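You operate a simulated robot arm through the tools that you are given. There is no shell and no other tool.

You run a simulated robot arm. Do the job below in one go: nothing can be reset, and whatever is moved stays where it is left.

## Task
Put things in order on the top of the blending table. At the end: the white film roll from the top of the blending table stands where the clear sample cup stood; the clear plum jar stands where the white film roll stood; the grey bar from the top of the blending table stands where the clear plum jar stood; the clear sample cup is on the brown small box (marked "Lot 57"); whatever was shut is shut again. Leave all else as you found it, and nothing knocked over. Set down upright: sample cup.

It is judged by the outcome, as a careful person would: the job done as asked, and still so three seconds after it is handed in. It fails if anything else is knocked over, pushed out of place, dropped, spilled or broken.

## Robot
A 6-joint arm with a two-finger gripper, fixed in place. Base frame: the origin is on the floor under the middle of its stand, x ahead of it, y to its left, z up; the work surface is at about z = 840. Readings come in mm, rad, newtons and seconds.
With the tool pointing down near the work surface it reaches from about 120 to 680 mm from the base axis. Its first joint turns from -1.152 to 1.152 rad. Payload 2.45 kg.
The TCP is the grasp point between the finger pads, 30 mm short of the fingertips. In the tool frame z runs along the fingers and y along their closing line. The gripper opens to 106 mm; its body begins 79 mm behind the TCP.
Orientation is that of the tool frame in the base frame, as [roll, pitch, yaw] about the fixed x, y, z axes, in that order (R = Rz(yaw) Ry(pitch) Rx(roll)). With the fingers straight down and closing along the base's y, the tool's x points along the base's -x, its y along +y and its z along -z.

## Interface
- The arm moves only by the tool nudge_tool. Its argument "commands" is a list of rows, each an object (a shift or turn left out is 0, a gripper value left out holds the last) with "hand": the opening, from 0 (shut) to 1 (fully open); "xyz": the shift along the tool's x, y, z in mm, a list of three; "rot": the turn, a rotation vector about the tool's x, y, z in degrees, a list of three. In form: [{"hand": hand, "xyz": [dx, dy, dz], "rot": [wx, wy, wz]}, ...]. A call has 1 to 20 rows; each row is the pose to reach, as a shift and turn from the pose commanded when the call began, along the tool's axes at that moment. Rows are played at 5 a second. More than 50 mm and 0.15 rad between two rows, or a gripper value outside its range, and nothing of the call is played. A pose out of reach is approached as far as the arm can. The call stops where the force on the tool passes 40 N (or 10 N more than at its start, if that is more) or the arm is blocked; 0.2 s more then pass. Each finger travels about 153 mm/s and halts on what it meets, pressing with about 44 N; the grip force reading is that of the motor and also rises with nothing between the fingers. The clock runs only during rows and for 0.2 s after the last one: add rows that repeat a pose to give the fingers time. It gives the time, the measured TCP pose, the force on the tool (base axes), the opening and the grip force at its end, in the units of the frame above (readings bear some noise), with the torque about the TCP (base axes, N m) and any sound that the robot's microphone picked up.
- Cameras (640 x 400 px; columns grow to the right, rows downward): "scene" is fixed at [56.9, 419.2, 1391.8]; the picture's right is [-0.72, -0.69, 0.00], its down [-0.48, 0.49, -0.73] and it looks along [0.51, -0.52, -0.69] (base axes); focal length 338 px, centre (320, 200). "wrist" rides on the gripper at [76, -2, -106] in the tool frame; the picture's right is [0.02, 1.00, 0.00], its down [-0.78, 0.02, -0.62] and it looks along [-0.62, 0.01, 0.78] (tool axes); focal length 247 px, centre (320, 200). There is no depth. A picture from a camera that has moved, and an enlarged one, comes with that camera's place and axes in the base frame and with its lens.
- get_image(camera): a new picture of that camera. No time passes.
- enlarge(camera, box): a new picture of the part [left, top, right, bottom] of that camera's present view, enlarged. No time passes.
- job_done(): hands the job in; it is judged then, once.

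Places have to be worked out from the pictures, the camera data and where the tool is seen. Open the gripper and draw the arm clear of the work before you hand the job in, unless the task says otherwise.

The tools are called after "Call:" by a JSON object that holds its "fn" and its "kwargs". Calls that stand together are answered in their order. nudge_tool: Moves the arm, as the interface text tells. Its arguments: {"type":"object","properties":{"commands":{"type":"array","items":{"type":"object","properties":{"hand":{"type":"number"},"xyz":{"type":"array","items":{"type":"number"}},"rot":{"type":"array","items":{"type":"number"}}}}}},"required":["commands"]} The other tools are called the same way: get_image (camera) takes a picture; enlarge (camera, box) takes an enlarged picture of a part of a camera's view; job_done () hands the job in.

At the start:

```text
time: 0.0
tool_pos: [324.8, -116.8, 1105.2]
tool_rot: [3.141, 0.0, 3.141]
force: [0.0, 0.2, 0.0]
wrist_torque: [-0.03, 0.0, -0.01]
finger_gap: 105.8
gripper_force: 0.1
```

scene: 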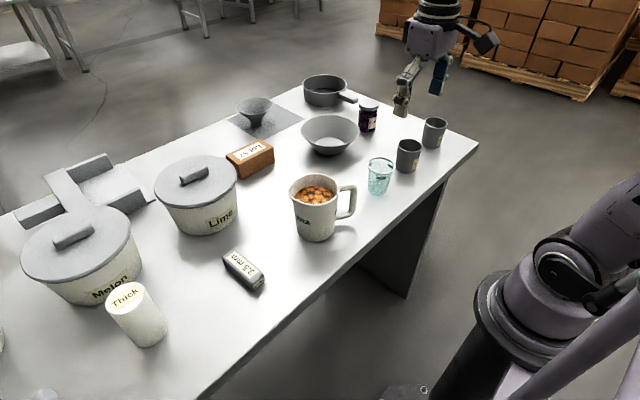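
wrist: 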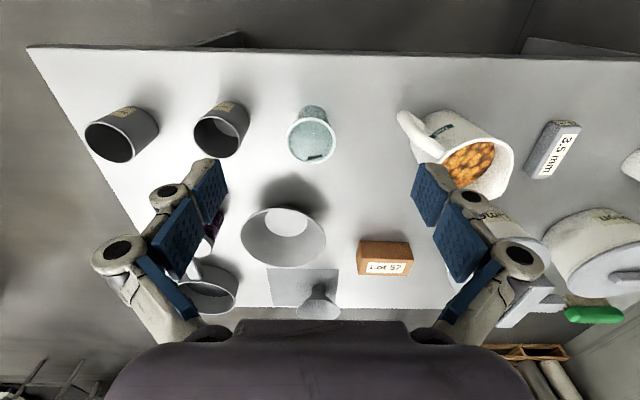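

I'll start with closer looks at the scene from both cameras to locate each object.

Call:
{"fn": "enlarge", "kwargs": {"camera": "scene", "box": [220, 60, 480, 222]}}

Call:
{"fn": "enlarge", "kwargs": {"camera": "scene", "box": [0, 220, 290, 400]}}

Call:
{"fn": "enlarge", "kwargs": {"camera": "wrist", "box": [60, 60, 380, 260]}}

Call:
{"fn": "enlarge", "kwargs": {"camera": "wrist", "box": [340, 90, 640, 340]}}

```text
2.46 times, centred on (350, 141) of scene
camera zoom: at [56.9, 419.2, 1391.8], right [-0.72, -0.69, 0.0], down [-0.48, 0.49, -0.73], along [0.51, -0.52, -0.69], focal length 832 px, centre (246, 345)
```

zoom: 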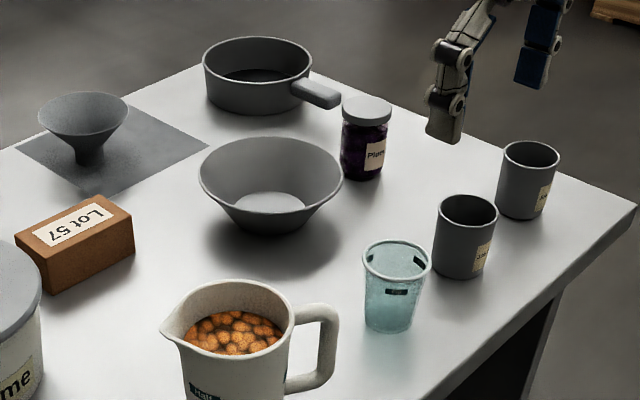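

```text
2.21 times, centred on (145, 310) of scene
camera zoom: at [56.9, 419.2, 1391.8], right [-0.72, -0.69, 0.0], down [-0.48, 0.49, -0.73], along [0.51, -0.52, -0.69], focal length 746 px, centre (706, -43)
```

zoom: 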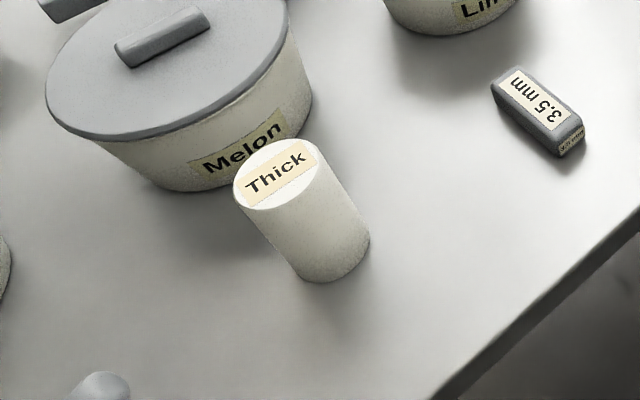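

```text
2.00 times, centred on (220, 160) of wrist
camera zoom: at [250.3, -118.5, 1209.9], right [-0.02, 1.0, 0.0], down [0.78, 0.02, 0.62], along [0.62, 0.01, -0.78], focal length 494 px, centre (520, 280)
```

zoom: 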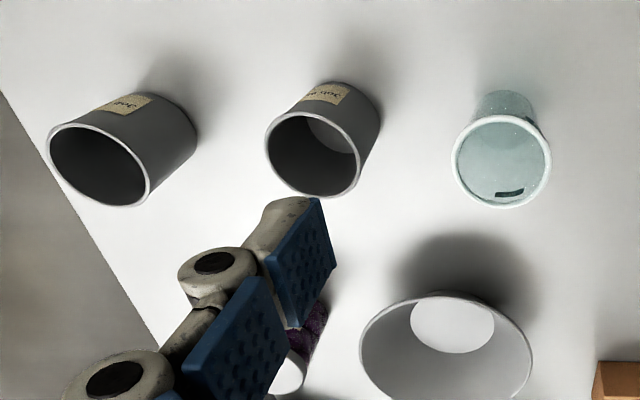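

```text
1.60 times, centred on (490, 215) of wrist
camera zoom: at [250.3, -118.5, 1209.9], right [-0.02, 1.0, 0.0], down [0.78, 0.02, 0.62], along [0.62, 0.01, -0.78], focal length 395 px, centre (48, 176)
```

zoom: 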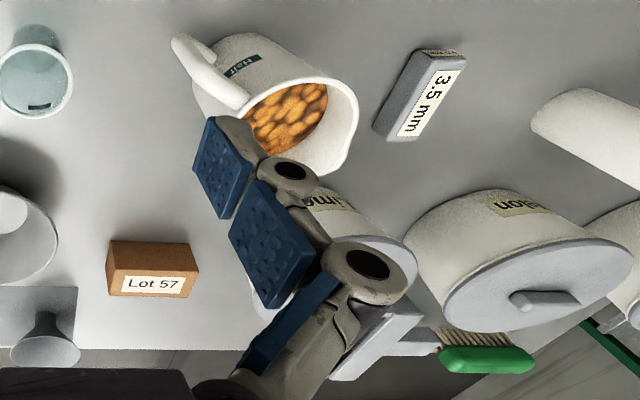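

The objects roughly locate at: sample cup ≈ (385,-120), film roll ≈ (430,438), bar ≈ (420,255), jar ≈ (578,-316), box ≈ (675,22). I'll slide the arm high across to the left to view that end with the wrist camera.

Call:
{"fn": "nudge_tool", "kwargs": {"commands": [{"hand": 1, "xyz": [0, 45, -5]}, {"xyz": [0, 90, -10]}, {"xyz": [0, 135, -15]}, {"xyz": [0, 180, -20]}, {"xyz": [0, 225, -25]}, {"xyz": [0, 270, -30]}, {"xyz": [0, 315, -35]}, {"xyz": [0, 360, -40]}, {"xyz": [0, 400, -45]}, {"xyz": [0, 400, -45]}]}}

Call:
{"fn": "get_image", "kwargs": {"camera": "wrist"}}

Call:
{"fn": "get_image", "kwargs": {"camera": "scene"}}

```text
time: 2.2
tool_pos: [325.4, 284.2, 1150.2]
tool_rot: [-3.139, -0.001, 3.14]
force: [-0.1, 0.3, 0.0]
wrist_torque: [0.0, -0.03, 0.01]
finger_gap: 106.2
gripper_force: 0.1
```

```text
taken
camera wrist: at [250.7, 281.6, 1254.6], right [-0.02, 1.0, 0.0], down [0.78, 0.02, 0.62], along [0.62, 0.01, -0.78], focal length 247 px, centre (320, 200)
```

wrist: 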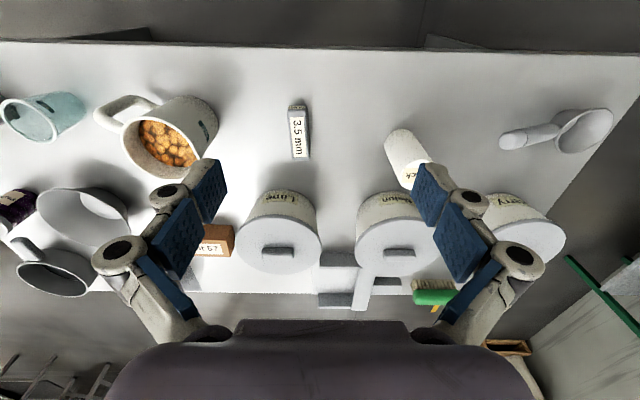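

```text
taken
```

scene: 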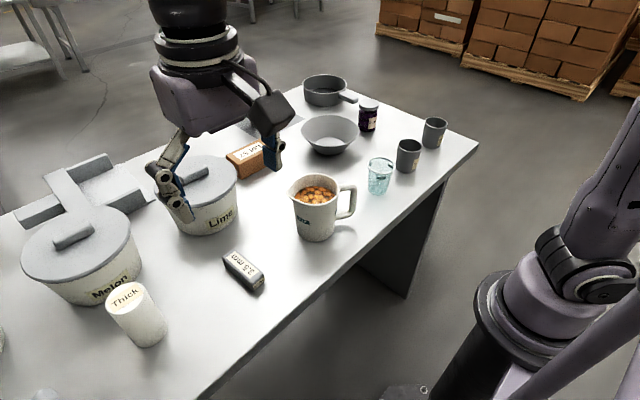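

The camera model fits: roll ≈ (440,435), bar ≈ (420,255) lying along x. Next I move toward the box to measure it and its surroundings.

Call:
{"fn": "nudge_tool", "kwargs": {"commands": [{"xyz": [-20, -35, 5]}, {"xyz": [-40, -70, 10]}, {"xyz": [-60, -105, 15]}, {"xyz": [-80, -140, 20]}, {"xyz": [-100, -175, 25]}, {"xyz": [-120, -210, 30]}, {"xyz": [-140, -245, 35]}, {"xyz": [-155, -264, 40]}, {"xyz": [-155, -264, 40]}]}}

Call:
{"fn": "get_image", "kwargs": {"camera": "wrist"}}

Call:
{"fn": "enlarge", "kwargs": {"camera": "wrist", "box": [200, 20, 440, 170]}}

```text
time: 4.2
tool_pos: [479.8, 20.1, 1110.3]
tool_rot: [-3.141, 0.001, 3.14]
force: [0.0, -0.1, 0.3]
wrist_torque: [0.0, 0.02, -0.04]
finger_gap: 105.8
gripper_force: 0.1
```

```text
taken
camera wrist: at [405.0, 17.9, 1214.7], right [-0.02, 1.0, 0.0], down [0.78, 0.02, 0.62], along [0.62, 0.01, -0.78], focal length 247 px, centre (320, 200)
```

wrist: 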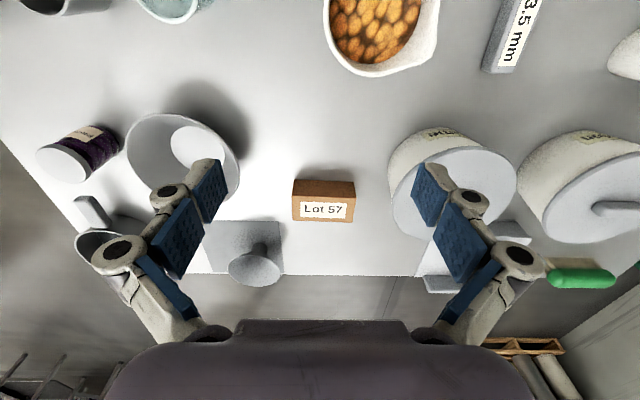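

```text
2.67 times, centred on (320, 95) of wrist
camera zoom: at [405.0, 17.9, 1214.7], right [-0.02, 1.0, 0.0], down [0.78, 0.02, 0.62], along [0.62, 0.01, -0.78], focal length 659 px, centre (320, 480)
```

zoom: 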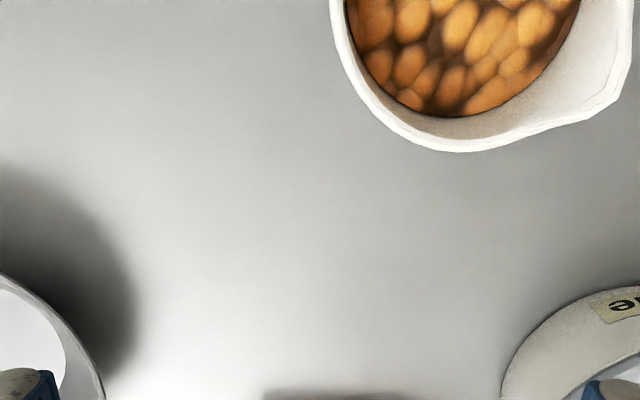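

The label is on the box's top face. I'll enlarge the box region.

Call:
{"fn": "enlarge", "kwargs": {"camera": "wrist", "box": [260, 160, 388, 240]}}

Call:
{"fn": "enlarge", "kwargs": {"camera": "scene", "box": [200, 125, 296, 185]}}

```text
5.00 times, centred on (324, 200) of wrist
camera zoom: at [405.0, 17.9, 1214.7], right [-0.02, 1.0, 0.0], down [0.78, 0.02, 0.62], along [0.62, 0.01, -0.78], focal length 1235 px, centre (300, 200)
```

zoom: 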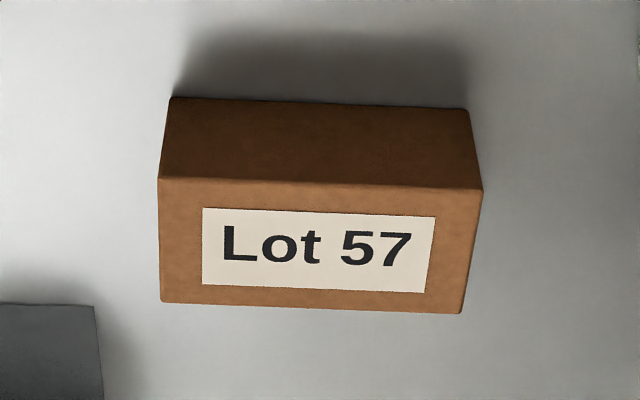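

```text
6.67 times, centred on (248, 155) of scene
camera zoom: at [56.9, 419.2, 1391.8], right [-0.72, -0.69, 0.0], down [-0.48, 0.49, -0.73], along [0.51, -0.52, -0.69], focal length 2253 px, centre (800, 500)
```

zoom: 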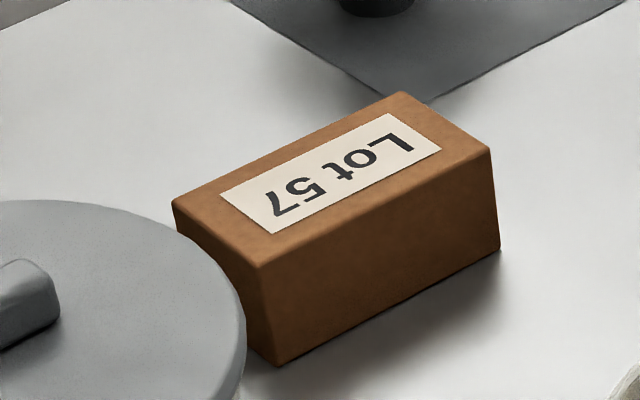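

The box top measures about x 658–715, y −25…83, z≈888, so its centre (≈686,29) is near the reach limit. I'll test how far the open gripper gets there, staying above the box.

Call:
{"fn": "nudge_tool", "kwargs": {"commands": [{"xyz": [-45, 0, 20]}, {"xyz": [-90, 0, 40]}, {"xyz": [-135, 0, 60]}, {"xyz": [-175, 0, 80]}, {"xyz": [-210, 0, 100]}, {"xyz": [-210, 0, 100]}, {"xyz": [-210, 0, 130]}, {"xyz": [-210, 0, 160]}, {"xyz": [-210, 0, 160]}]}}

Call:
{"fn": "get_image", "kwargs": {"camera": "wrist"}}

```text
time: 6.2
tool_pos: [684.8, 18.7, 948.6]
tool_rot: [-3.141, 0.001, 3.141]
force: [-0.7, -0.6, 0.1]
wrist_torque: [-0.02, -0.01, -0.01]
finger_gap: 105.8
gripper_force: 0.1
out of reach, approached as far as the arm can: row 5, 6, 7, 8, 9
```

```text
taken
camera wrist: at [609.0, 15.7, 1053.5], right [-0.02, 1.0, 0.0], down [0.78, 0.02, 0.62], along [0.62, 0.01, -0.78], focal length 247 px, centre (320, 200)
```

wrist: 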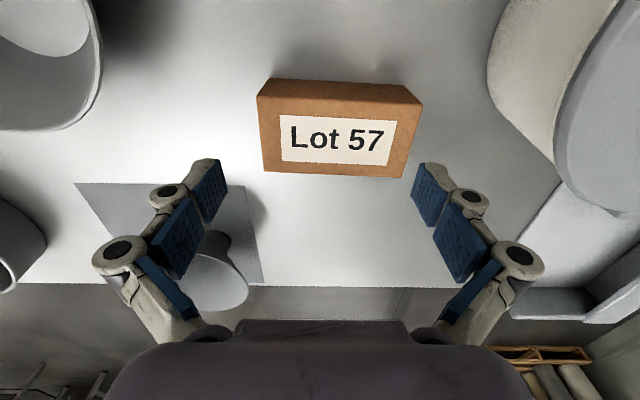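

The arm reaches x≈685 straight down, enough to centre the cup on the box (centre x≈686.6). Now I retreat above the sample cup while turning the gripper 90° so it closes along x, clear of the grey cups.

Call:
{"fn": "nudge_tool", "kwargs": {"commands": [{"xyz": [0, 0, -40]}, {"xyz": [0, 0, -80]}, {"xyz": [25, -12, -80], "rot": [0, 0, -7.5]}, {"xyz": [50, -24, -80], "rot": [0, 0, -15]}, {"xyz": [75, -37, -80], "rot": [0, 0, -22.5]}, {"xyz": [100, -49, -80], "rot": [0, 0, -30]}, {"xyz": [125, -61, -80], "rot": [0, 0, -37.5]}, {"xyz": [150, -73, -80], "rot": [0, 0, -45]}, {"xyz": [175, -86, -80], "rot": [0, 0, -52.5]}, {"xyz": [200, -98, -80], "rot": [0, 0, -60]}, {"xyz": [225, -110, -80], "rot": [0, 0, -67.5]}, {"xyz": [250, -122, -80], "rot": [0, 0, -75]}, {"xyz": [275, -135, -80], "rot": [0, 0, -82.5]}, {"xyz": [305, -147, -80], "rot": [0, 0, -90]}, {"xyz": [305, -147, -80], "rot": [0, 0, -90]}]}}

Call:
{"fn": "get_image", "kwargs": {"camera": "wrist"}}

Call:
{"fn": "get_image", "kwargs": {"camera": "scene"}}

```text
time: 9.4
tool_pos: [379.5, -127.9, 1028.9]
tool_rot: [-3.139, -0.002, -1.571]
force: [-0.4, 0.3, 0.5]
wrist_torque: [0.0, 0.0, 0.04]
finger_gap: 106.2
gripper_force: 0.1
out of reach, approached as far as the arm can: row 1, 2
```

```text
taken
camera wrist: at [380.7, -204.8, 1134.0], right [-1.0, -0.02, 0.0], down [-0.02, 0.78, 0.62], along [-0.01, 0.62, -0.78], focal length 247 px, centre (320, 200)
```

wrist: 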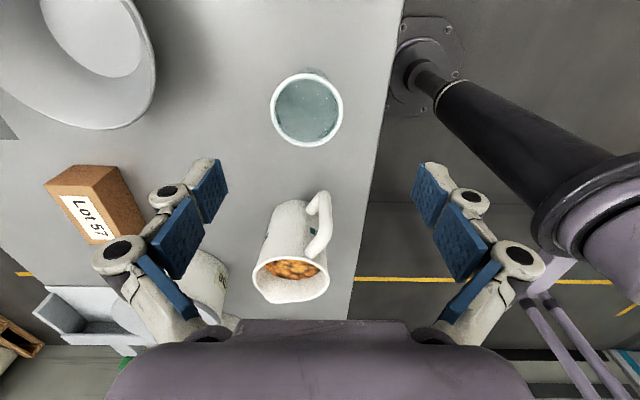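

```text
taken
```

scene: 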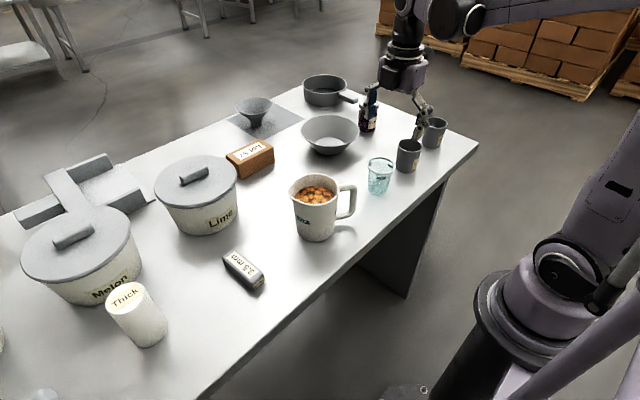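

Now the tool's x points along base −y and its y along base −x. I'll enlarge the cup from above to locate it precisely.

Call:
{"fn": "enlarge", "kwargs": {"camera": "wrist", "box": [227, 50, 387, 150]}}

Call:
{"fn": "enlarge", "kwargs": {"camera": "scene", "box": [340, 140, 420, 205]}}

```text
4.00 times, centred on (307, 100) of wrist
camera zoom: at [380.7, -204.8, 1134.0], right [-1.0, -0.02, 0.0], down [-0.02, 0.78, 0.62], along [-0.01, 0.62, -0.78], focal length 988 px, centre (372, 600)
```

zoom: 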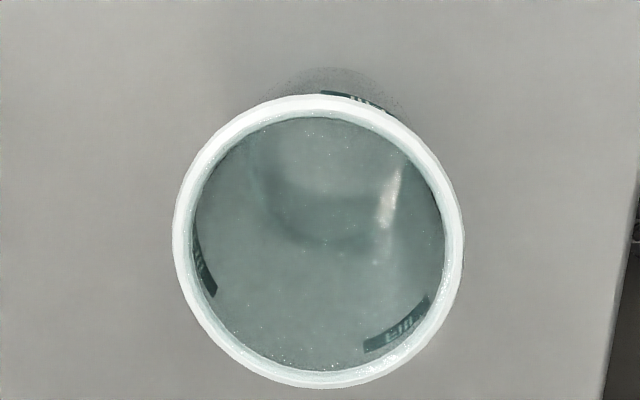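

```text
6.15 times, centred on (380, 172) of scene
camera zoom: at [56.8, 419.2, 1391.8], right [-0.72, -0.69, 0.0], down [-0.48, 0.49, -0.73], along [0.51, -0.52, -0.69], focal length 2080 px, centre (-49, 369)
```

zoom: 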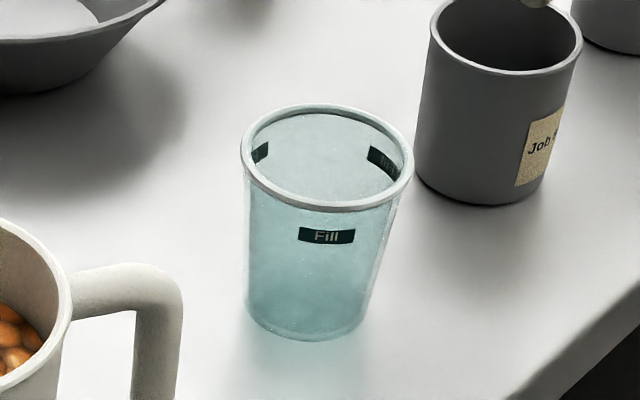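

Wrist view puts the cup rim centre at ≈(391,−132), rim z≈918, diameter ≈63 mm. I shift over it and lower to just above the rim to check alignment.

Call:
{"fn": "nudge_tool", "kwargs": {"commands": [{"xyz": [2, -6, 30]}, {"xyz": [4, -11, 60]}, {"xyz": [4, -11, 66]}, {"xyz": [4, -11, 66]}]}}

Call:
{"fn": "get_image", "kwargs": {"camera": "wrist"}}

Call:
{"fn": "enlarge", "kwargs": {"camera": "scene", "box": [330, 80, 458, 200]}}

```text
time: 10.4
tool_pos: [389.4, -131.2, 962.4]
tool_rot: [3.141, -0.002, -1.573]
force: [0.5, -0.2, 0.0]
wrist_torque: [-0.01, 0.0, -0.02]
finger_gap: 106.0
gripper_force: 0.1
```

```text
taken
camera wrist: at [392.7, -209.1, 1068.0], right [-1.0, -0.02, 0.0], down [-0.02, 0.78, 0.62], along [-0.01, 0.62, -0.78], focal length 247 px, centre (320, 200)
```

wrist: 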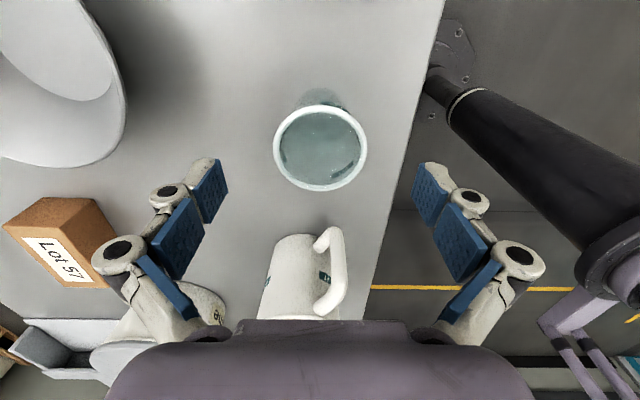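

```text
3.33 times, centred on (394, 140) of scene
camera zoom: at [56.9, 419.2, 1391.8], right [-0.72, -0.69, 0.0], down [-0.48, 0.49, -0.73], along [0.51, -0.52, -0.69], focal length 1126 px, centre (73, 400)
```

zoom: 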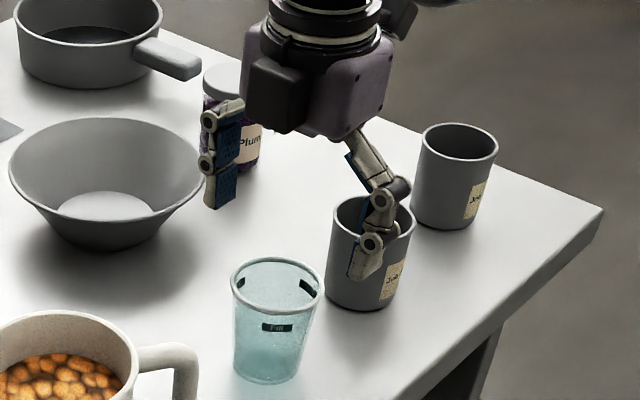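

The rim centre sits at ≈(391.6,−132) and the fingers straddle it along x with open room. I lower to grasp height and close gently.

Call:
{"fn": "nudge_tool", "kwargs": {"commands": [{"hand": 1, "xyz": [0, -2, 25]}, {"xyz": [0, -2, 50]}, {"xyz": [0, -2, 74]}, {"xyz": [0, -2, 74]}]}}

Call:
{"fn": "get_image", "kwargs": {"camera": "wrist"}}

Call:
{"fn": "enlarge", "kwargs": {"camera": "scene", "box": [330, 90, 458, 200]}}

```text
time: 11.4
tool_pos: [392.6, -131.7, 888.6]
tool_rot: [-3.14, -0.002, -1.574]
force: [-0.1, -0.4, 0.1]
wrist_torque: [-0.02, 0.02, 0.01]
finger_gap: 106.0
gripper_force: 0.0
```

```text
taken
camera wrist: at [394.8, -209.1, 993.9], right [-1.0, -0.02, 0.0], down [-0.02, 0.78, 0.62], along [-0.01, 0.62, -0.78], focal length 247 px, centre (320, 200)
```

wrist: 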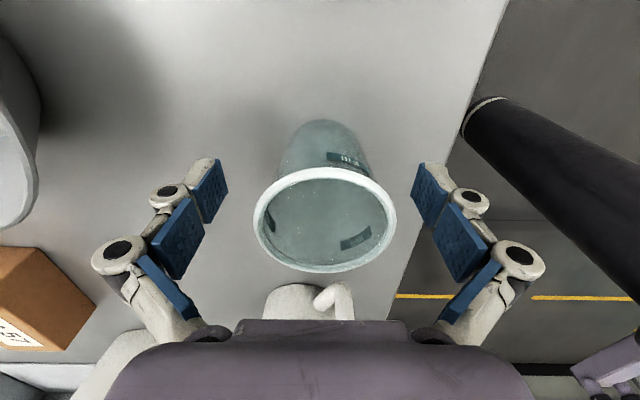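

```text
3.64 times, centred on (394, 145) of scene
camera zoom: at [56.8, 419.2, 1391.8], right [-0.72, -0.69, 0.0], down [-0.48, 0.49, -0.73], along [0.51, -0.52, -0.69], focal length 1229 px, centre (51, 400)
```

zoom: 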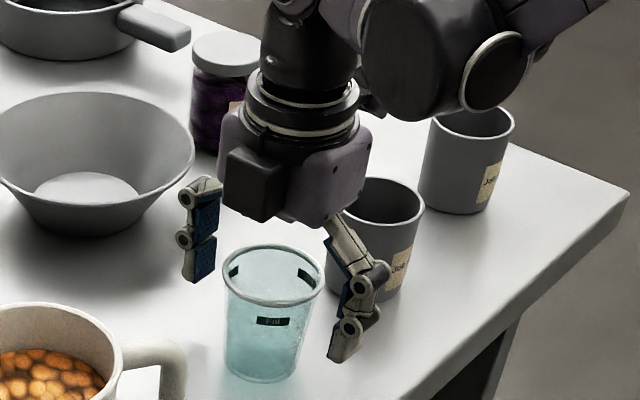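

Cup centre confirmed at ≈(391.5,−132), within 1–2 mm of the TCP. Now I close on it moderately and check the grip reading.

Call:
{"fn": "nudge_tool", "kwargs": {"commands": [{"hand": 0.7, "xyz": [0, 0, 0]}, {"hand": 0.52, "xyz": [0, 0, 0]}, {"hand": 0.52, "xyz": [0, 0, 0]}, {"hand": 0.52, "xyz": [0, 0, 0]}]}}

Call:
{"fn": "get_image", "kwargs": {"camera": "wrist"}}

```text
time: 12.4
tool_pos: [392.9, -131.0, 888.4]
tool_rot: [3.141, -0.003, -1.572]
force: [0.9, 0.8, 1.2]
wrist_torque: [0.0, -0.05, -0.01]
finger_gap: 55.9
gripper_force: 9.3
```

```text
taken
camera wrist: at [394.9, -209.2, 994.2], right [-1.0, -0.02, 0.0], down [-0.02, 0.78, 0.62], along [-0.01, 0.62, -0.78], focal length 247 px, centre (320, 200)
```

wrist: 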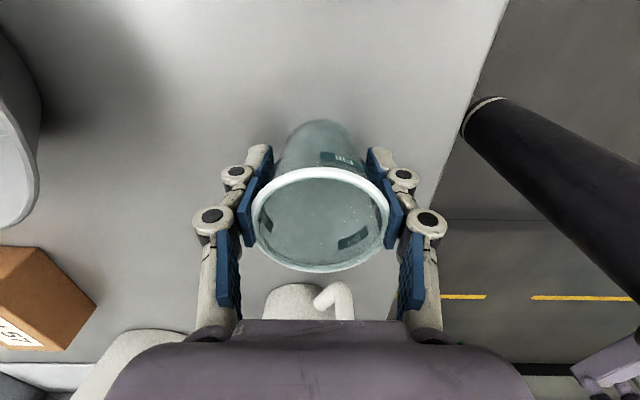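

The cup is centred in the pads at gap 56 mm with light grip. I firm the grip a little and lift slightly to verify the hold.

Call:
{"fn": "nudge_tool", "kwargs": {"commands": [{"hand": 0.44, "xyz": [0, 0, 0]}, {"hand": 0.44, "xyz": [0, 0, 0]}, {"xyz": [0, 0, -10]}, {"xyz": [0, 0, -25]}, {"xyz": [0, 0, -50]}, {"xyz": [0, 0, -90]}, {"xyz": [0, 0, -110]}, {"xyz": [0, 0, -110]}]}}

Call:
{"fn": "get_image", "kwargs": {"camera": "wrist"}}

Call:
{"fn": "get_image", "kwargs": {"camera": "scene"}}

```text
time: 14.2
tool_pos: [390.9, -131.9, 998.2]
tool_rot: [3.141, -0.002, -1.573]
force: [0.6, 0.2, 0.1]
wrist_torque: [-0.04, -0.03, 0.05]
finger_gap: 55.0
gripper_force: 44.3
```

```text
taken
camera wrist: at [394.9, -209.4, 1103.8], right [-1.0, -0.02, 0.0], down [-0.02, 0.78, 0.62], along [-0.01, 0.62, -0.78], focal length 247 px, centre (320, 200)
```

wrist: 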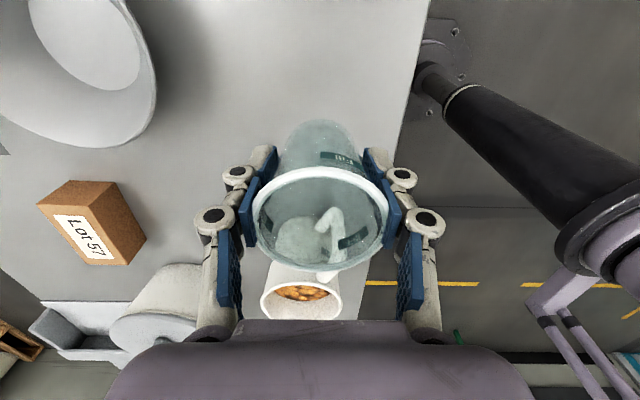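

```text
taken
```

scene: 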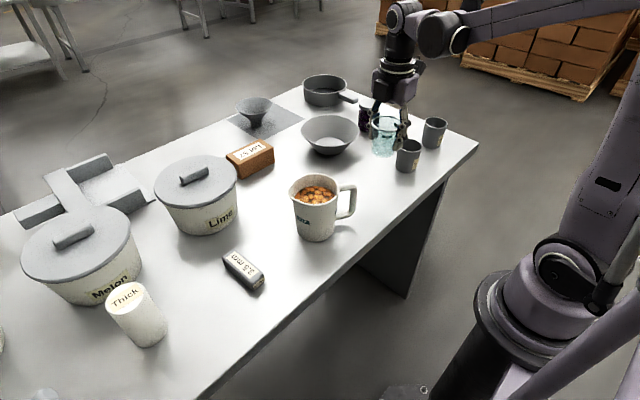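

Cup is held upright with the table spot empty below. I carry it over the box at height, with the arm's target x ≈ 684, y ≈ 18.

Call:
{"fn": "nudge_tool", "kwargs": {"commands": [{"xyz": [-15, -30, -5]}, {"xyz": [-34, -67, -5]}, {"xyz": [-53, -104, -5]}, {"xyz": [-72, -141, -5]}, {"xyz": [-91, -178, -5]}, {"xyz": [-110, -215, -5]}, {"xyz": [-129, -250, -5]}, {"xyz": [-142, -275, -5]}, {"xyz": [-149, -287, 0]}, {"xyz": [-149, -292, 5]}, {"xyz": [-149, -292, 5]}]}}

Call:
{"fn": "get_image", "kwargs": {"camera": "wrist"}}

Call:
{"fn": "enlarge", "kwargs": {"camera": "scene", "box": [180, 80, 340, 190]}}

```text
time: 16.6
tool_pos: [673.6, 14.8, 989.4]
tool_rot: [3.141, -0.003, -1.574]
force: [0.3, -0.2, -0.2]
wrist_torque: [0.0, -0.01, 0.01]
finger_gap: 54.7
gripper_force: 43.5
out of reach, approached as far as the arm can: row 9, 10, 11
```

```text
taken
camera wrist: at [675.6, -60.9, 1095.6], right [-1.0, -0.02, 0.0], down [-0.02, 0.78, 0.62], along [-0.01, 0.62, -0.78], focal length 247 px, centre (320, 200)
```

wrist: 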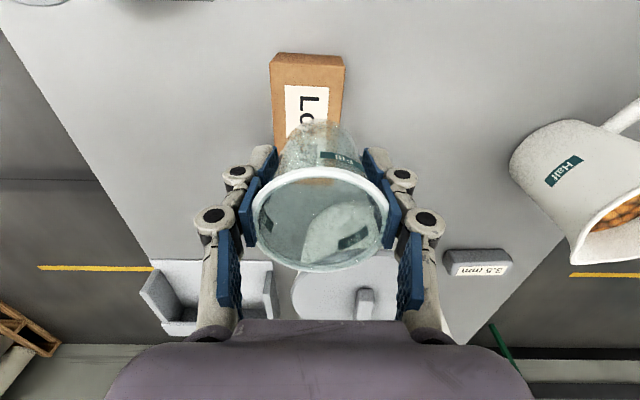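

```text
3.64 times, centred on (260, 135) of scene
camera zoom: at [56.9, 419.2, 1391.8], right [-0.72, -0.69, 0.0], down [-0.48, 0.49, -0.73], along [0.51, -0.52, -0.69], focal length 1229 px, centre (538, 436)
```

zoom: 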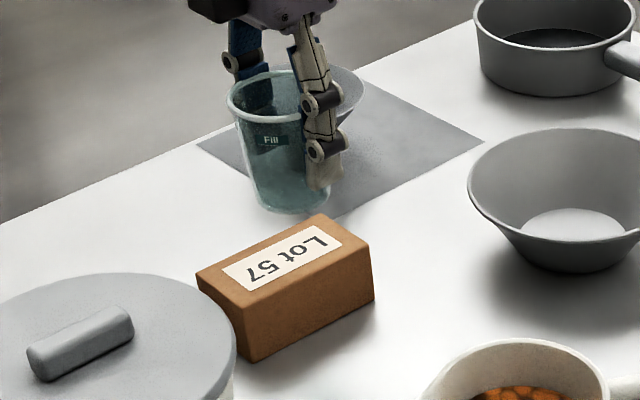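

The reach limit grows as it lowers (wrist geometry), so I come down toward 947 mm and then push x out to ≈685.5, staying just above the box top.

Call:
{"fn": "nudge_tool", "kwargs": {"commands": [{"xyz": [-3, -2, 15]}, {"xyz": [-6, -6, 30]}, {"xyz": [-7, -10, 41]}, {"xyz": [-7, -12, 43]}, {"xyz": [-7, -12, 43]}]}}

Call:
{"fn": "get_image", "kwargs": {"camera": "wrist"}}

Call:
{"fn": "enlarge", "kwargs": {"camera": "scene", "box": [180, 80, 340, 190]}}

```text
time: 17.8
tool_pos: [684.6, 22.4, 946.0]
tool_rot: [-3.139, -0.002, -1.573]
force: [0.2, -0.7, -1.0]
wrist_torque: [-0.03, -0.01, -0.04]
finger_gap: 54.8
gripper_force: 44.1
```

```text
taken
camera wrist: at [687.5, -54.1, 1052.3], right [-1.0, -0.02, 0.0], down [-0.02, 0.78, 0.62], along [-0.01, 0.62, -0.78], focal length 247 px, centre (320, 200)
```

wrist: 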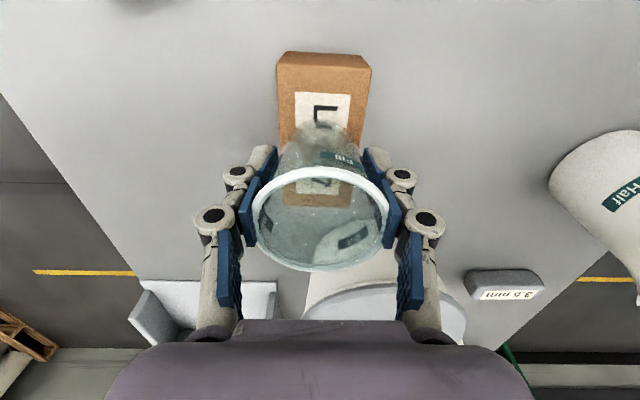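

```text
3.64 times, centred on (260, 135) of scene
camera zoom: at [56.9, 419.2, 1391.8], right [-0.72, -0.69, 0.0], down [-0.48, 0.49, -0.73], along [0.51, -0.52, -0.69], focal length 1229 px, centre (538, 436)
```

zoom: 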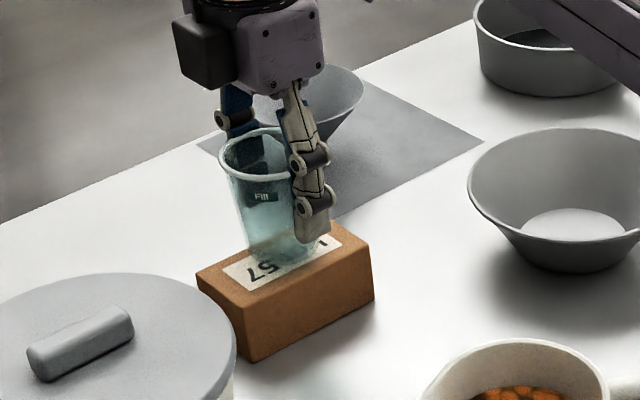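

Cup hovers centred over the box with ~10 mm to go. I lower in small steps, watching the vertical force.

Call:
{"fn": "nudge_tool", "kwargs": {"commands": [{"xyz": [0, 0, 3]}, {"xyz": [0, 0, 6]}, {"xyz": [0, 0, 8]}, {"xyz": [0, 0, 8]}]}}

Call:
{"fn": "enlarge", "kwargs": {"camera": "scene", "box": [210, 100, 306, 180]}}

```text
time: 18.8
tool_pos: [685.0, 22.8, 939.5]
tool_rot: [-3.142, -0.002, -1.572]
force: [0.6, 0.3, -1.1]
wrist_torque: [0.01, 0.02, 0.02]
finger_gap: 54.5
gripper_force: 44.2
```

```text
5.00 times, centred on (258, 140) of scene
camera zoom: at [56.9, 419.2, 1391.8], right [-0.72, -0.69, 0.0], down [-0.48, 0.49, -0.73], along [0.51, -0.52, -0.69], focal length 1690 px, centre (630, 500)
```

zoom: 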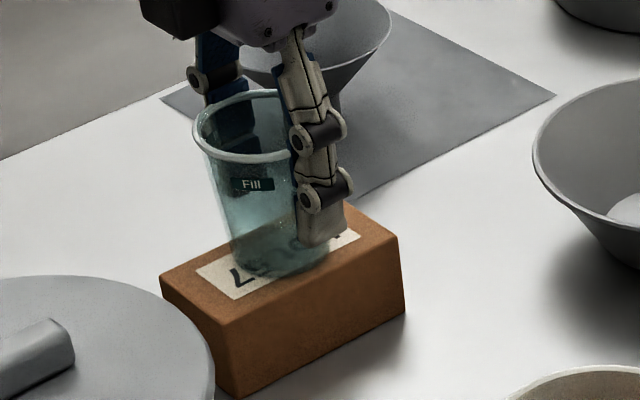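

No contact yet at z≈939. I continue down 1–1.5 mm per row.

Call:
{"fn": "nudge_tool", "kwargs": {"commands": [{"xyz": [0, 0, 1]}, {"xyz": [0, 0, 2]}, {"xyz": [0, 0, 2.5]}, {"xyz": [0, 0, 2.5]}]}}

```text
time: 19.8
tool_pos: [684.8, 23.0, 938.5]
tool_rot: [-3.141, -0.001, -1.572]
force: [3.4, 0.5, 29.9]
wrist_torque: [0.13, -0.09, -0.05]
finger_gap: 54.7
gripper_force: 43.4
```

Contact at z≈938.5 (30 N). I ease off the pressing and open the fingers gradually.

Call:
{"fn": "nudge_tool", "kwargs": {"commands": [{"xyz": [0, 0, -2]}, {"xyz": [0, 0, -2]}, {"hand": 0.52, "xyz": [0, 0, -2]}, {"hand": 0.58, "xyz": [0, 0, -2]}, {"hand": 0.66, "xyz": [0, 0, -2]}, {"hand": 0.8, "xyz": [0, 0, -2]}, {"hand": 0.85, "xyz": [0, 0, -2]}, {"hand": 0.85, "xyz": [0, 0, -2]}]}}

Call:
{"fn": "get_image", "kwargs": {"camera": "wrist"}}

Call:
{"fn": "enlarge", "kwargs": {"camera": "scene", "box": [210, 100, 306, 180]}}

```text
time: 21.6
tool_pos: [686.2, 22.7, 939.5]
tool_rot: [3.141, -0.001, -1.573]
force: [0.1, -0.9, -0.5]
wrist_torque: [-0.01, 0.03, 0.01]
finger_gap: 90.0
gripper_force: 0.0
```

```text
taken
camera wrist: at [687.9, -54.1, 1043.9], right [-1.0, -0.02, 0.0], down [-0.02, 0.78, 0.62], along [-0.01, 0.62, -0.78], focal length 247 px, centre (320, 200)
```

wrist: 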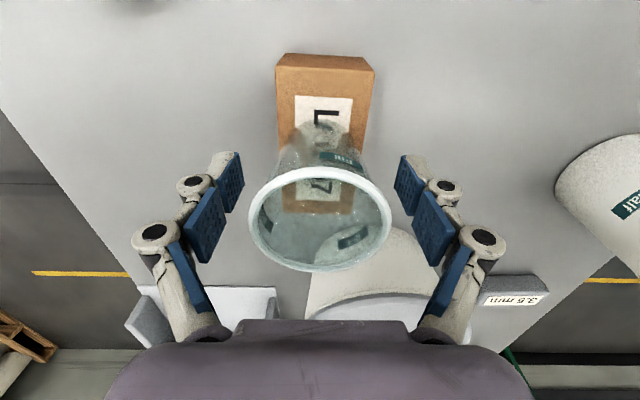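

```text
5.00 times, centred on (258, 140) of scene
camera zoom: at [56.9, 419.2, 1391.8], right [-0.72, -0.69, 0.0], down [-0.48, 0.49, -0.73], along [0.51, -0.52, -0.69], focal length 1690 px, centre (630, 500)
```

zoom: 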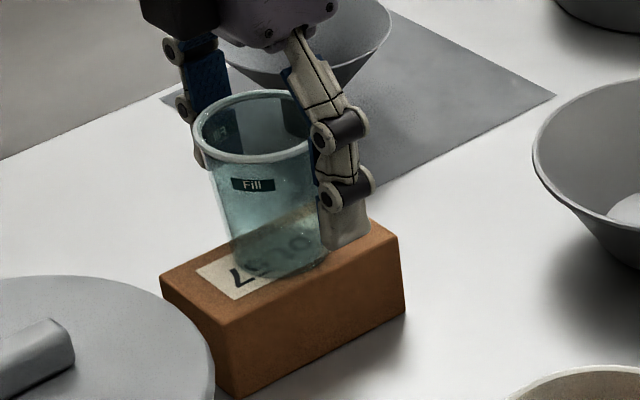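

The cup stands free on the box. Since lifting straight up at the reach limit would drag the gripper inward, I'll open fully and slide out sideways along −y (fingers pass both sides of the cup), then rise.

Call:
{"fn": "nudge_tool", "kwargs": {"commands": [{"hand": 1, "xyz": [0, 0, 0]}, {"hand": 1, "xyz": [0, 1, 0]}, {"xyz": [15, 2, 0]}, {"xyz": [30, 3, 0]}, {"xyz": [50, 4, 0]}, {"xyz": [70, 6, 0]}, {"xyz": [85, 10, 0]}, {"xyz": [85, 30, -20]}, {"xyz": [85, 60, -50]}, {"xyz": [85, 90, -80]}, {"xyz": [85, 90, -110]}, {"xyz": [85, 90, -110]}]}}

Call:
{"fn": "get_image", "kwargs": {"camera": "wrist"}}

Call:
{"fn": "get_image", "kwargs": {"camera": "scene"}}

```text
time: 24.2
tool_pos: [603.7, -61.5, 1058.1]
tool_rot: [-3.141, 0.0, -1.574]
force: [0.1, -0.3, 0.7]
wrist_torque: [-0.03, 0.01, 0.0]
finger_gap: 105.9
gripper_force: 0.1
out of reach, approached as far as the arm can: row 7, 8, 9, 10, 11, 12
```

```text
taken
camera wrist: at [606.7, -139.8, 1164.0], right [-1.0, -0.02, 0.0], down [-0.02, 0.78, 0.62], along [-0.01, 0.62, -0.78], focal length 247 px, centre (320, 200)
```

wrist: 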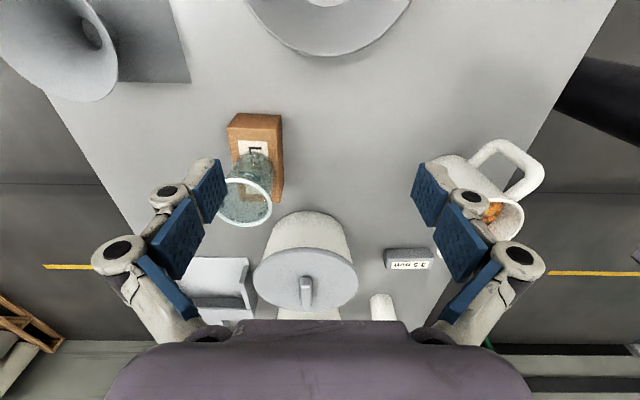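

```text
taken
```

scene: 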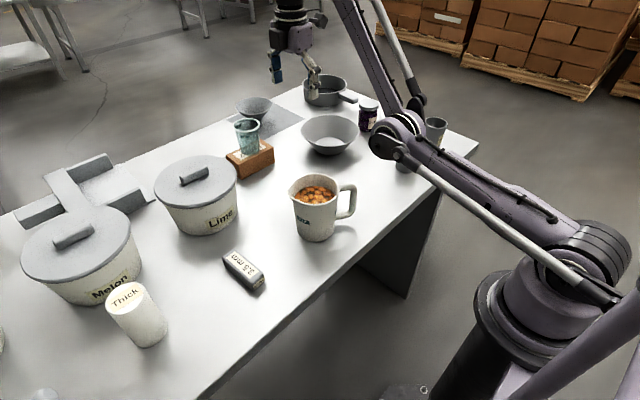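

The cup is safely on the box. Now I cross over at height to the film roll at ≈(440,435), turning the gripper back so it closes along y.

Call:
{"fn": "nudge_tool", "kwargs": {"commands": [{"hand": 1, "xyz": [-20, 30, -5], "rot": [0, 0, 7.5]}, {"xyz": [-60, 50, -5], "rot": [0, 0, 15]}, {"xyz": [-100, 70, -5], "rot": [0, 0, 22.5]}, {"xyz": [-142, 85, -5], "rot": [0, 0, 30]}, {"xyz": [-184, 100, -5], "rot": [0, 0, 37.5]}, {"xyz": [-226, 115, -5], "rot": [0, 0, 45]}, {"xyz": [-268, 130, -5], "rot": [0, 0, 52.5]}, {"xyz": [-310, 145, -5], "rot": [0, 0, 60]}, {"xyz": [-352, 160, -5], "rot": [0, 0, 67.5]}, {"xyz": [-394, 170, -5], "rot": [0, 0, 75]}, {"xyz": [-436, 175, -5], "rot": [0, 0, 82.5]}, {"xyz": [-478, 175, -5], "rot": [0, 0, 90]}, {"xyz": [-485, 175, -5], "rot": [0, 0, 90]}, {"xyz": [-485, 175, -5], "rot": [0, 0, 90]}]}}

Call:
{"fn": "get_image", "kwargs": {"camera": "wrist"}}

Call:
{"fn": "get_image", "kwargs": {"camera": "scene"}}

```text
time: 27.2
tool_pos: [429.9, 422.5, 1061.1]
tool_rot: [3.141, 0.002, 3.139]
force: [0.2, 0.0, 0.0]
wrist_torque: [0.03, -0.01, 0.0]
finger_gap: 105.9
gripper_force: 0.1
out of reach, approached as far as the arm can: row 1, 2, 3, 4, 5, 6, 7, 8, 9, 10, 11
```

```text
taken
camera wrist: at [354.8, 420.9, 1167.5], right [-0.02, 1.0, 0.0], down [0.78, 0.02, 0.62], along [0.62, 0.01, -0.78], focal length 247 px, centre (320, 200)
```

wrist: 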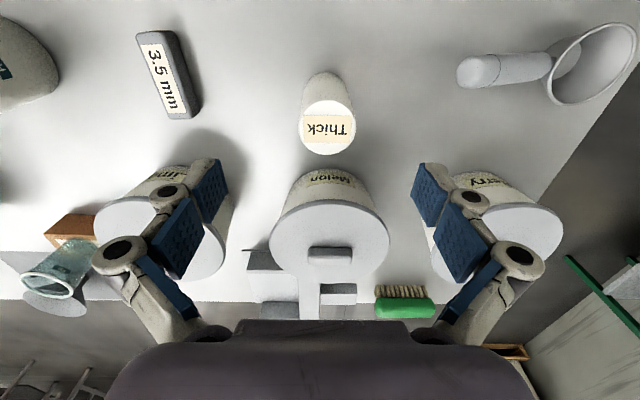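

```text
taken
```

scene: 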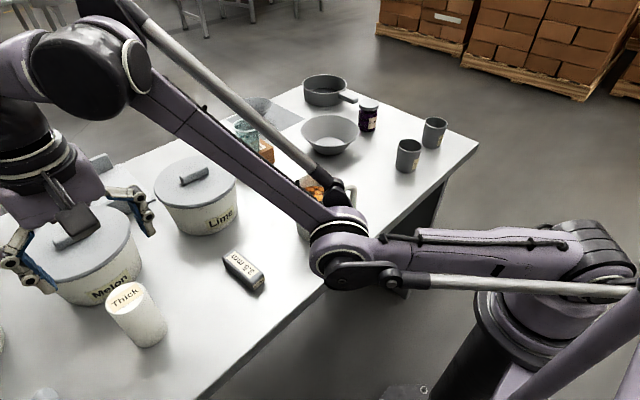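

I see the roll "Thick" just ahead. I'll enlarge to measure its top and base.

Call:
{"fn": "enlarge", "kwargs": {"camera": "wrist", "box": [264, 55, 392, 165]}}

```text
3.64 times, centred on (328, 110) of wrist
camera zoom: at [354.8, 420.9, 1167.5], right [-0.02, 1.0, 0.0], down [0.78, 0.02, 0.62], along [0.62, 0.01, -0.78], focal length 898 px, centre (291, 527)
```

zoom: 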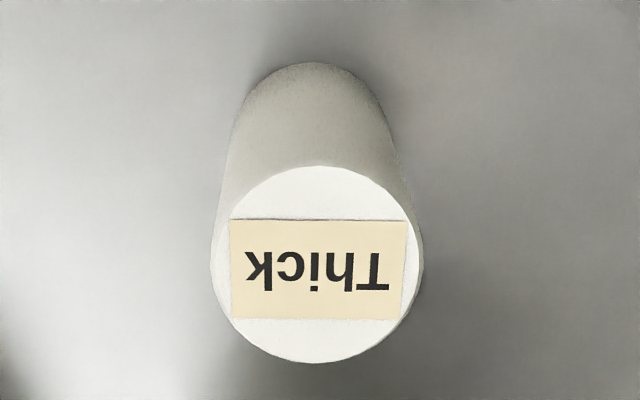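

The roll is ≈51 mm in diameter, ≈111 mm tall, centred at ≈(444.5,429). I move over it and lower to just above its top.

Call:
{"fn": "nudge_tool", "kwargs": {"commands": [{"hand": 1, "xyz": [-8, 4, 20]}, {"xyz": [-15, 6.5, 50]}, {"xyz": [-15, 6.5, 66]}, {"xyz": [-15, 6.5, 66]}]}}

Call:
{"fn": "get_image", "kwargs": {"camera": "wrist"}}

Call:
{"fn": "get_image", "kwargs": {"camera": "scene"}}

```text
time: 28.2
tool_pos: [464.6, 448.2, 1014.6]
tool_rot: [-3.14, 0.001, -3.141]
force: [-0.6, -0.2, -0.4]
wrist_torque: [0.01, 0.0, 0.0]
finger_gap: 105.9
gripper_force: 0.3
out of reach, approached as far as the arm can: row 1, 2, 3, 4
```

```text
taken
camera wrist: at [389.0, 446.2, 1119.5], right [-0.02, 1.0, 0.0], down [0.78, 0.02, 0.62], along [0.62, 0.01, -0.78], focal length 247 px, centre (320, 200)
```

wrist: 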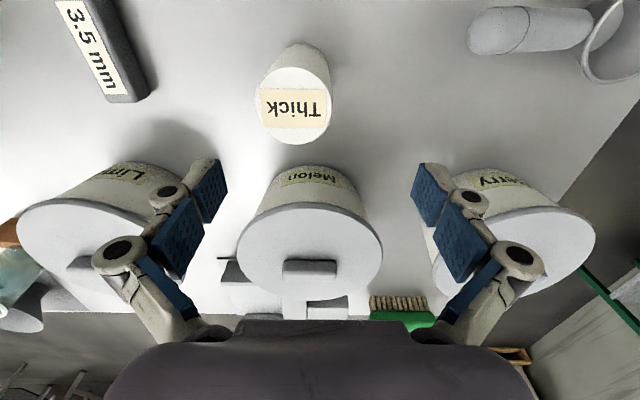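

```text
taken
```

scene: 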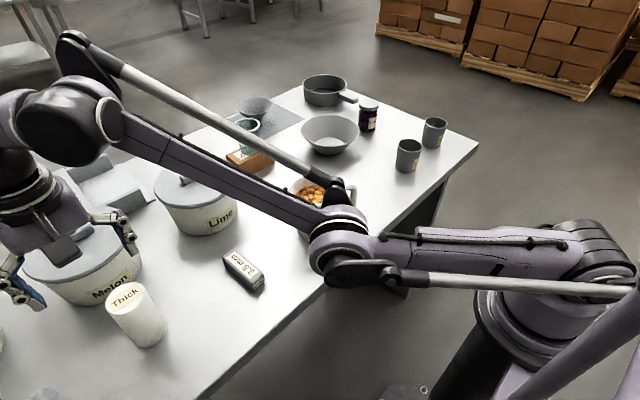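

The arm overshot and rows were flagged: after stretching at the box it seems to have folded the wrong way (elbow-down), hitting a shoulder limit. I'll stretch it straight at a safe height (fingertips above everything), move downward while stretched, then retract, to restore the elbow-up pose.

Call:
{"fn": "nudge_tool", "kwargs": {"commands": [{"hand": 1, "xyz": [0, 0, -25]}, {"xyz": [-7, 7, -40]}, {"xyz": [-22, 21, -40]}, {"xyz": [-36, 35, -40]}, {"xyz": [-43, 42, -25]}, {"xyz": [-43, 42, -10]}, {"xyz": [-43, 42, 0]}, {"xyz": [-29, 28, 0]}, {"xyz": [-14, 14, 0]}, {"xyz": [0, 0, 0]}, {"xyz": [11, -10, 0]}, {"xyz": [20, -19, 0]}, {"xyz": [20, -19, 0]}]}}

Call:
{"fn": "get_image", "kwargs": {"camera": "scene"}}

Call:
{"fn": "get_image", "kwargs": {"camera": "wrist"}}

```text
time: 31.0
tool_pos: [457.0, 444.5, 1026.2]
tool_rot: [-3.139, 0.0, 3.14]
force: [0.0, 0.3, 0.2]
wrist_torque: [-0.02, 0.01, 0.01]
finger_gap: 106.0
gripper_force: 0.1
out of reach, approached as far as the arm can: row 2, 3, 4, 5, 6, 7, 8, 11, 12, 13
```

```text
taken
```

scene: 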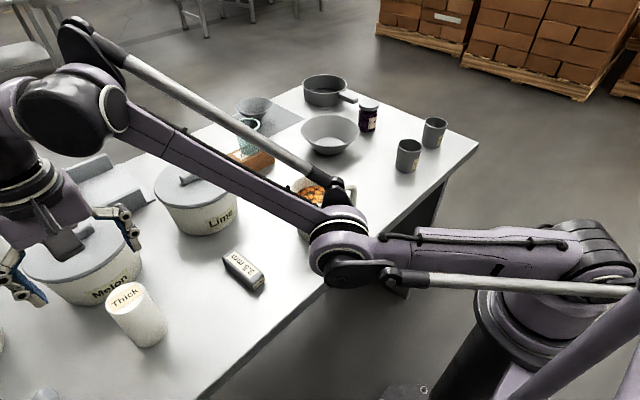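

```text
taken
camera wrist: at [382.3, 441.2, 1130.7], right [-0.02, 1.0, 0.0], down [0.78, 0.02, 0.62], along [0.62, 0.01, -0.78], focal length 247 px, centre (320, 200)
```

wrist: 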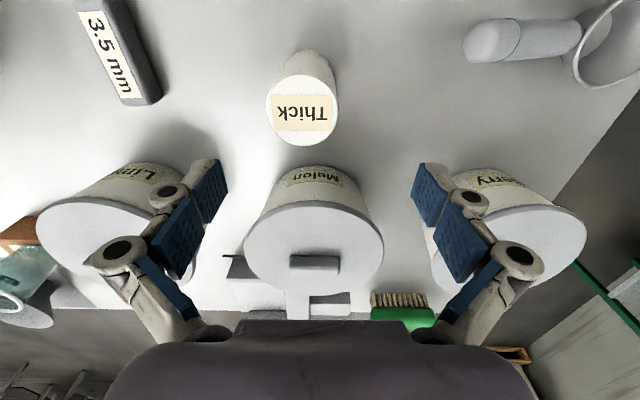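

Still folded elbow-down (positions fit a circle about a fixed elbow). Horizontal retraction favours that branch, so now I sweep up, then down along the reach boundary, and pull in along a downward-inward line.

Call:
{"fn": "nudge_tool", "kwargs": {"commands": [{"xyz": [4.0, -3.9, -47.7]}, {"xyz": [15.6, -15.1, -91.3]}, {"xyz": [31.2, -30.3, -132.5]}, {"xyz": [49.3, -48, -171.6]}, {"xyz": [58.2, -56.6, -192.8]}, {"xyz": [58.2, -56.6, -192.8]}, {"xyz": [38.4, -37.4, -155.2]}, {"xyz": [20.5, -19.9, -115.7]}, {"xyz": [4.4, -4.3, -74.5]}, {"xyz": [-9.5, 9.3, -32]}, {"xyz": [5.4, -5.2, -8.8]}, {"xyz": [26.9, -26.1, 11.2]}, {"xyz": [48.4, -47, 21.2]}, {"xyz": [48.4, -47, 21.2]}]}}

Call:
{"fn": "get_image", "kwargs": {"camera": "scene"}}

```text
time: 34.0
tool_pos: [445.4, 430.3, 1046.4]
tool_rot: [-3.14, 0.0, 3.14]
force: [0.3, -0.2, 0.2]
wrist_torque: [0.0, 0.01, 0.02]
finger_gap: 105.7
gripper_force: 0.0
out of reach, approached as far as the arm can: row 3, 4, 5, 6, 7, 8, 9, 10, 12, 13, 14
```

```text
taken
```

scene: 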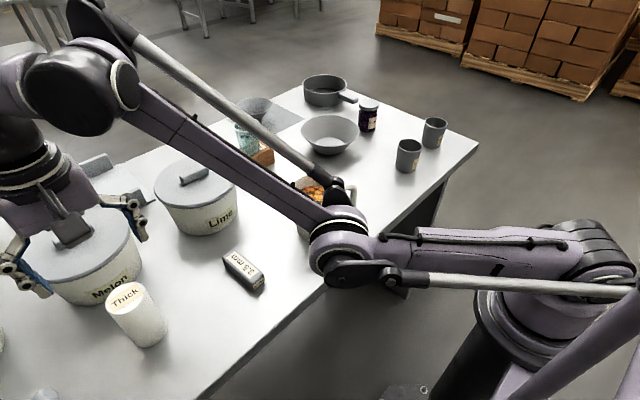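

Still elbow-down. I'll retry with a stronger stretch: rise, pull far beyond reach so the elbow fully straightens, sweep downward, and come inside the boundary while still descending (fingertips stay above 980).

Call:
{"fn": "nudge_tool", "kwargs": {"commands": [{"xyz": [-3.9, 3.8, -42.9]}, {"xyz": [10.6, -10.3, -87.2]}, {"xyz": [28, -27.1, -129.6]}, {"xyz": [48.1, -46.5, -169.8]}, {"xyz": [70.2, -67.8, -207.9]}, {"xyz": [90.5, -87.5, -240.3]}, {"xyz": [77.5, -74.9, -286.7]}, {"xyz": [55.4, -53.6, -319.6]}, {"xyz": [55.4, -53.6, -319.6]}, {"xyz": [31, -30, -288.8]}, {"xyz": [8.9, -8.6, -254.7]}, {"xyz": [-11.8, 11.4, -219]}, {"xyz": [-29.7, 28.7, -180.5]}, {"xyz": [-29.3, 28.3, -134.8]}, {"xyz": [-26.4, 25.5, -91.4]}, {"xyz": [-22, 21.3, -48.2]}, {"xyz": [-12.7, 12.3, -8.6]}, {"xyz": [2.4, -2.4, 19.2]}, {"xyz": [22.4, -21.6, 36]}, {"xyz": [22.4, -21.6, 36]}]}}

Call:
{"fn": "get_image", "kwargs": {"camera": "scene"}}

```text
time: 38.2
tool_pos: [450.8, 435.6, 1037.3]
tool_rot: [-3.14, 0.001, 3.141]
force: [-0.8, -0.4, 1.1]
wrist_torque: [0.04, 0.02, 0.04]
finger_gap: 105.8
gripper_force: 0.0
out of reach, approached as far as the arm can: row 4, 5, 6, 7, 8, 9, 10, 11, 12, 13, 14, 15, 16, 18, 19, 20
```

```text
taken
```

scene: 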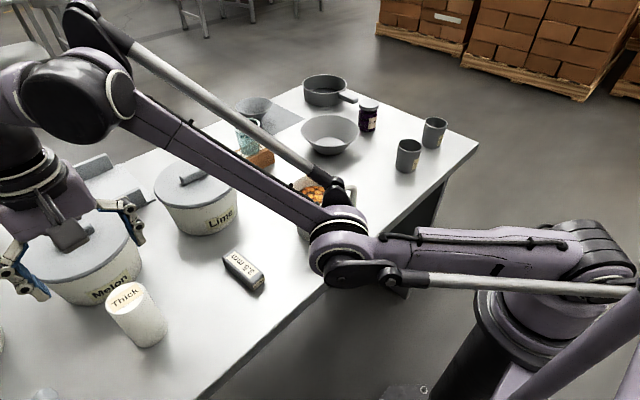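

The elbow keeps its fold. I'll use a different approach: swing to the free left side, then tilt the tool outward so the wrist comes down low while stretched; with the shoulder at its limit, the elbow must pass through straight into the upper fold. First the swing.

Call:
{"fn": "nudge_tool", "kwargs": {"commands": [{"xyz": [27, 24, -5]}, {"xyz": [54, 48, -8]}, {"xyz": [80, 72, -8]}, {"xyz": [106, 96, -8]}, {"xyz": [132, 120, -8]}, {"xyz": [132, 120, -8]}]}}

Call:
{"fn": "get_image", "kwargs": {"camera": "wrist"}}

Call:
{"fn": "get_image", "kwargs": {"camera": "scene"}}

```text
time: 39.6
tool_pos: [316.9, 555.7, 1047.0]
tool_rot: [-3.141, 0.001, 3.14]
force: [0.7, 0.4, 0.1]
wrist_torque: [0.01, -0.04, -0.03]
finger_gap: 105.8
gripper_force: 0.0
```

```text
taken
camera wrist: at [242.6, 553.1, 1151.5], right [-0.02, 1.0, 0.0], down [0.78, 0.02, 0.62], along [0.62, 0.01, -0.78], focal length 247 px, centre (320, 200)
```

wrist: 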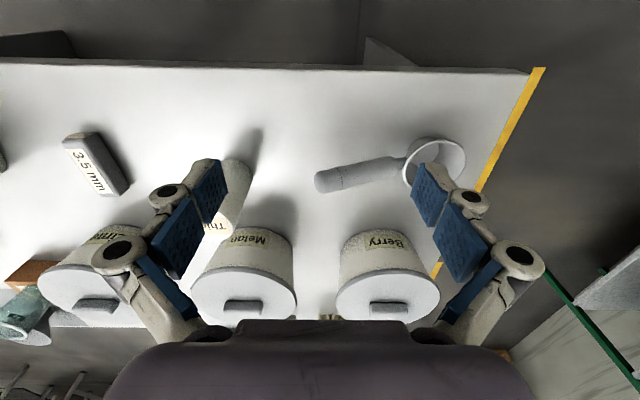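

```text
taken
```

scene: 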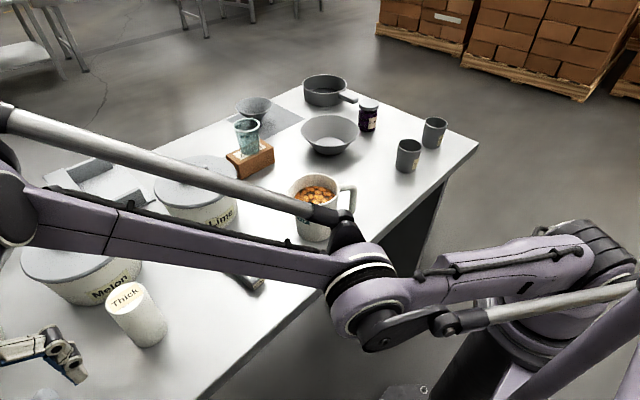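

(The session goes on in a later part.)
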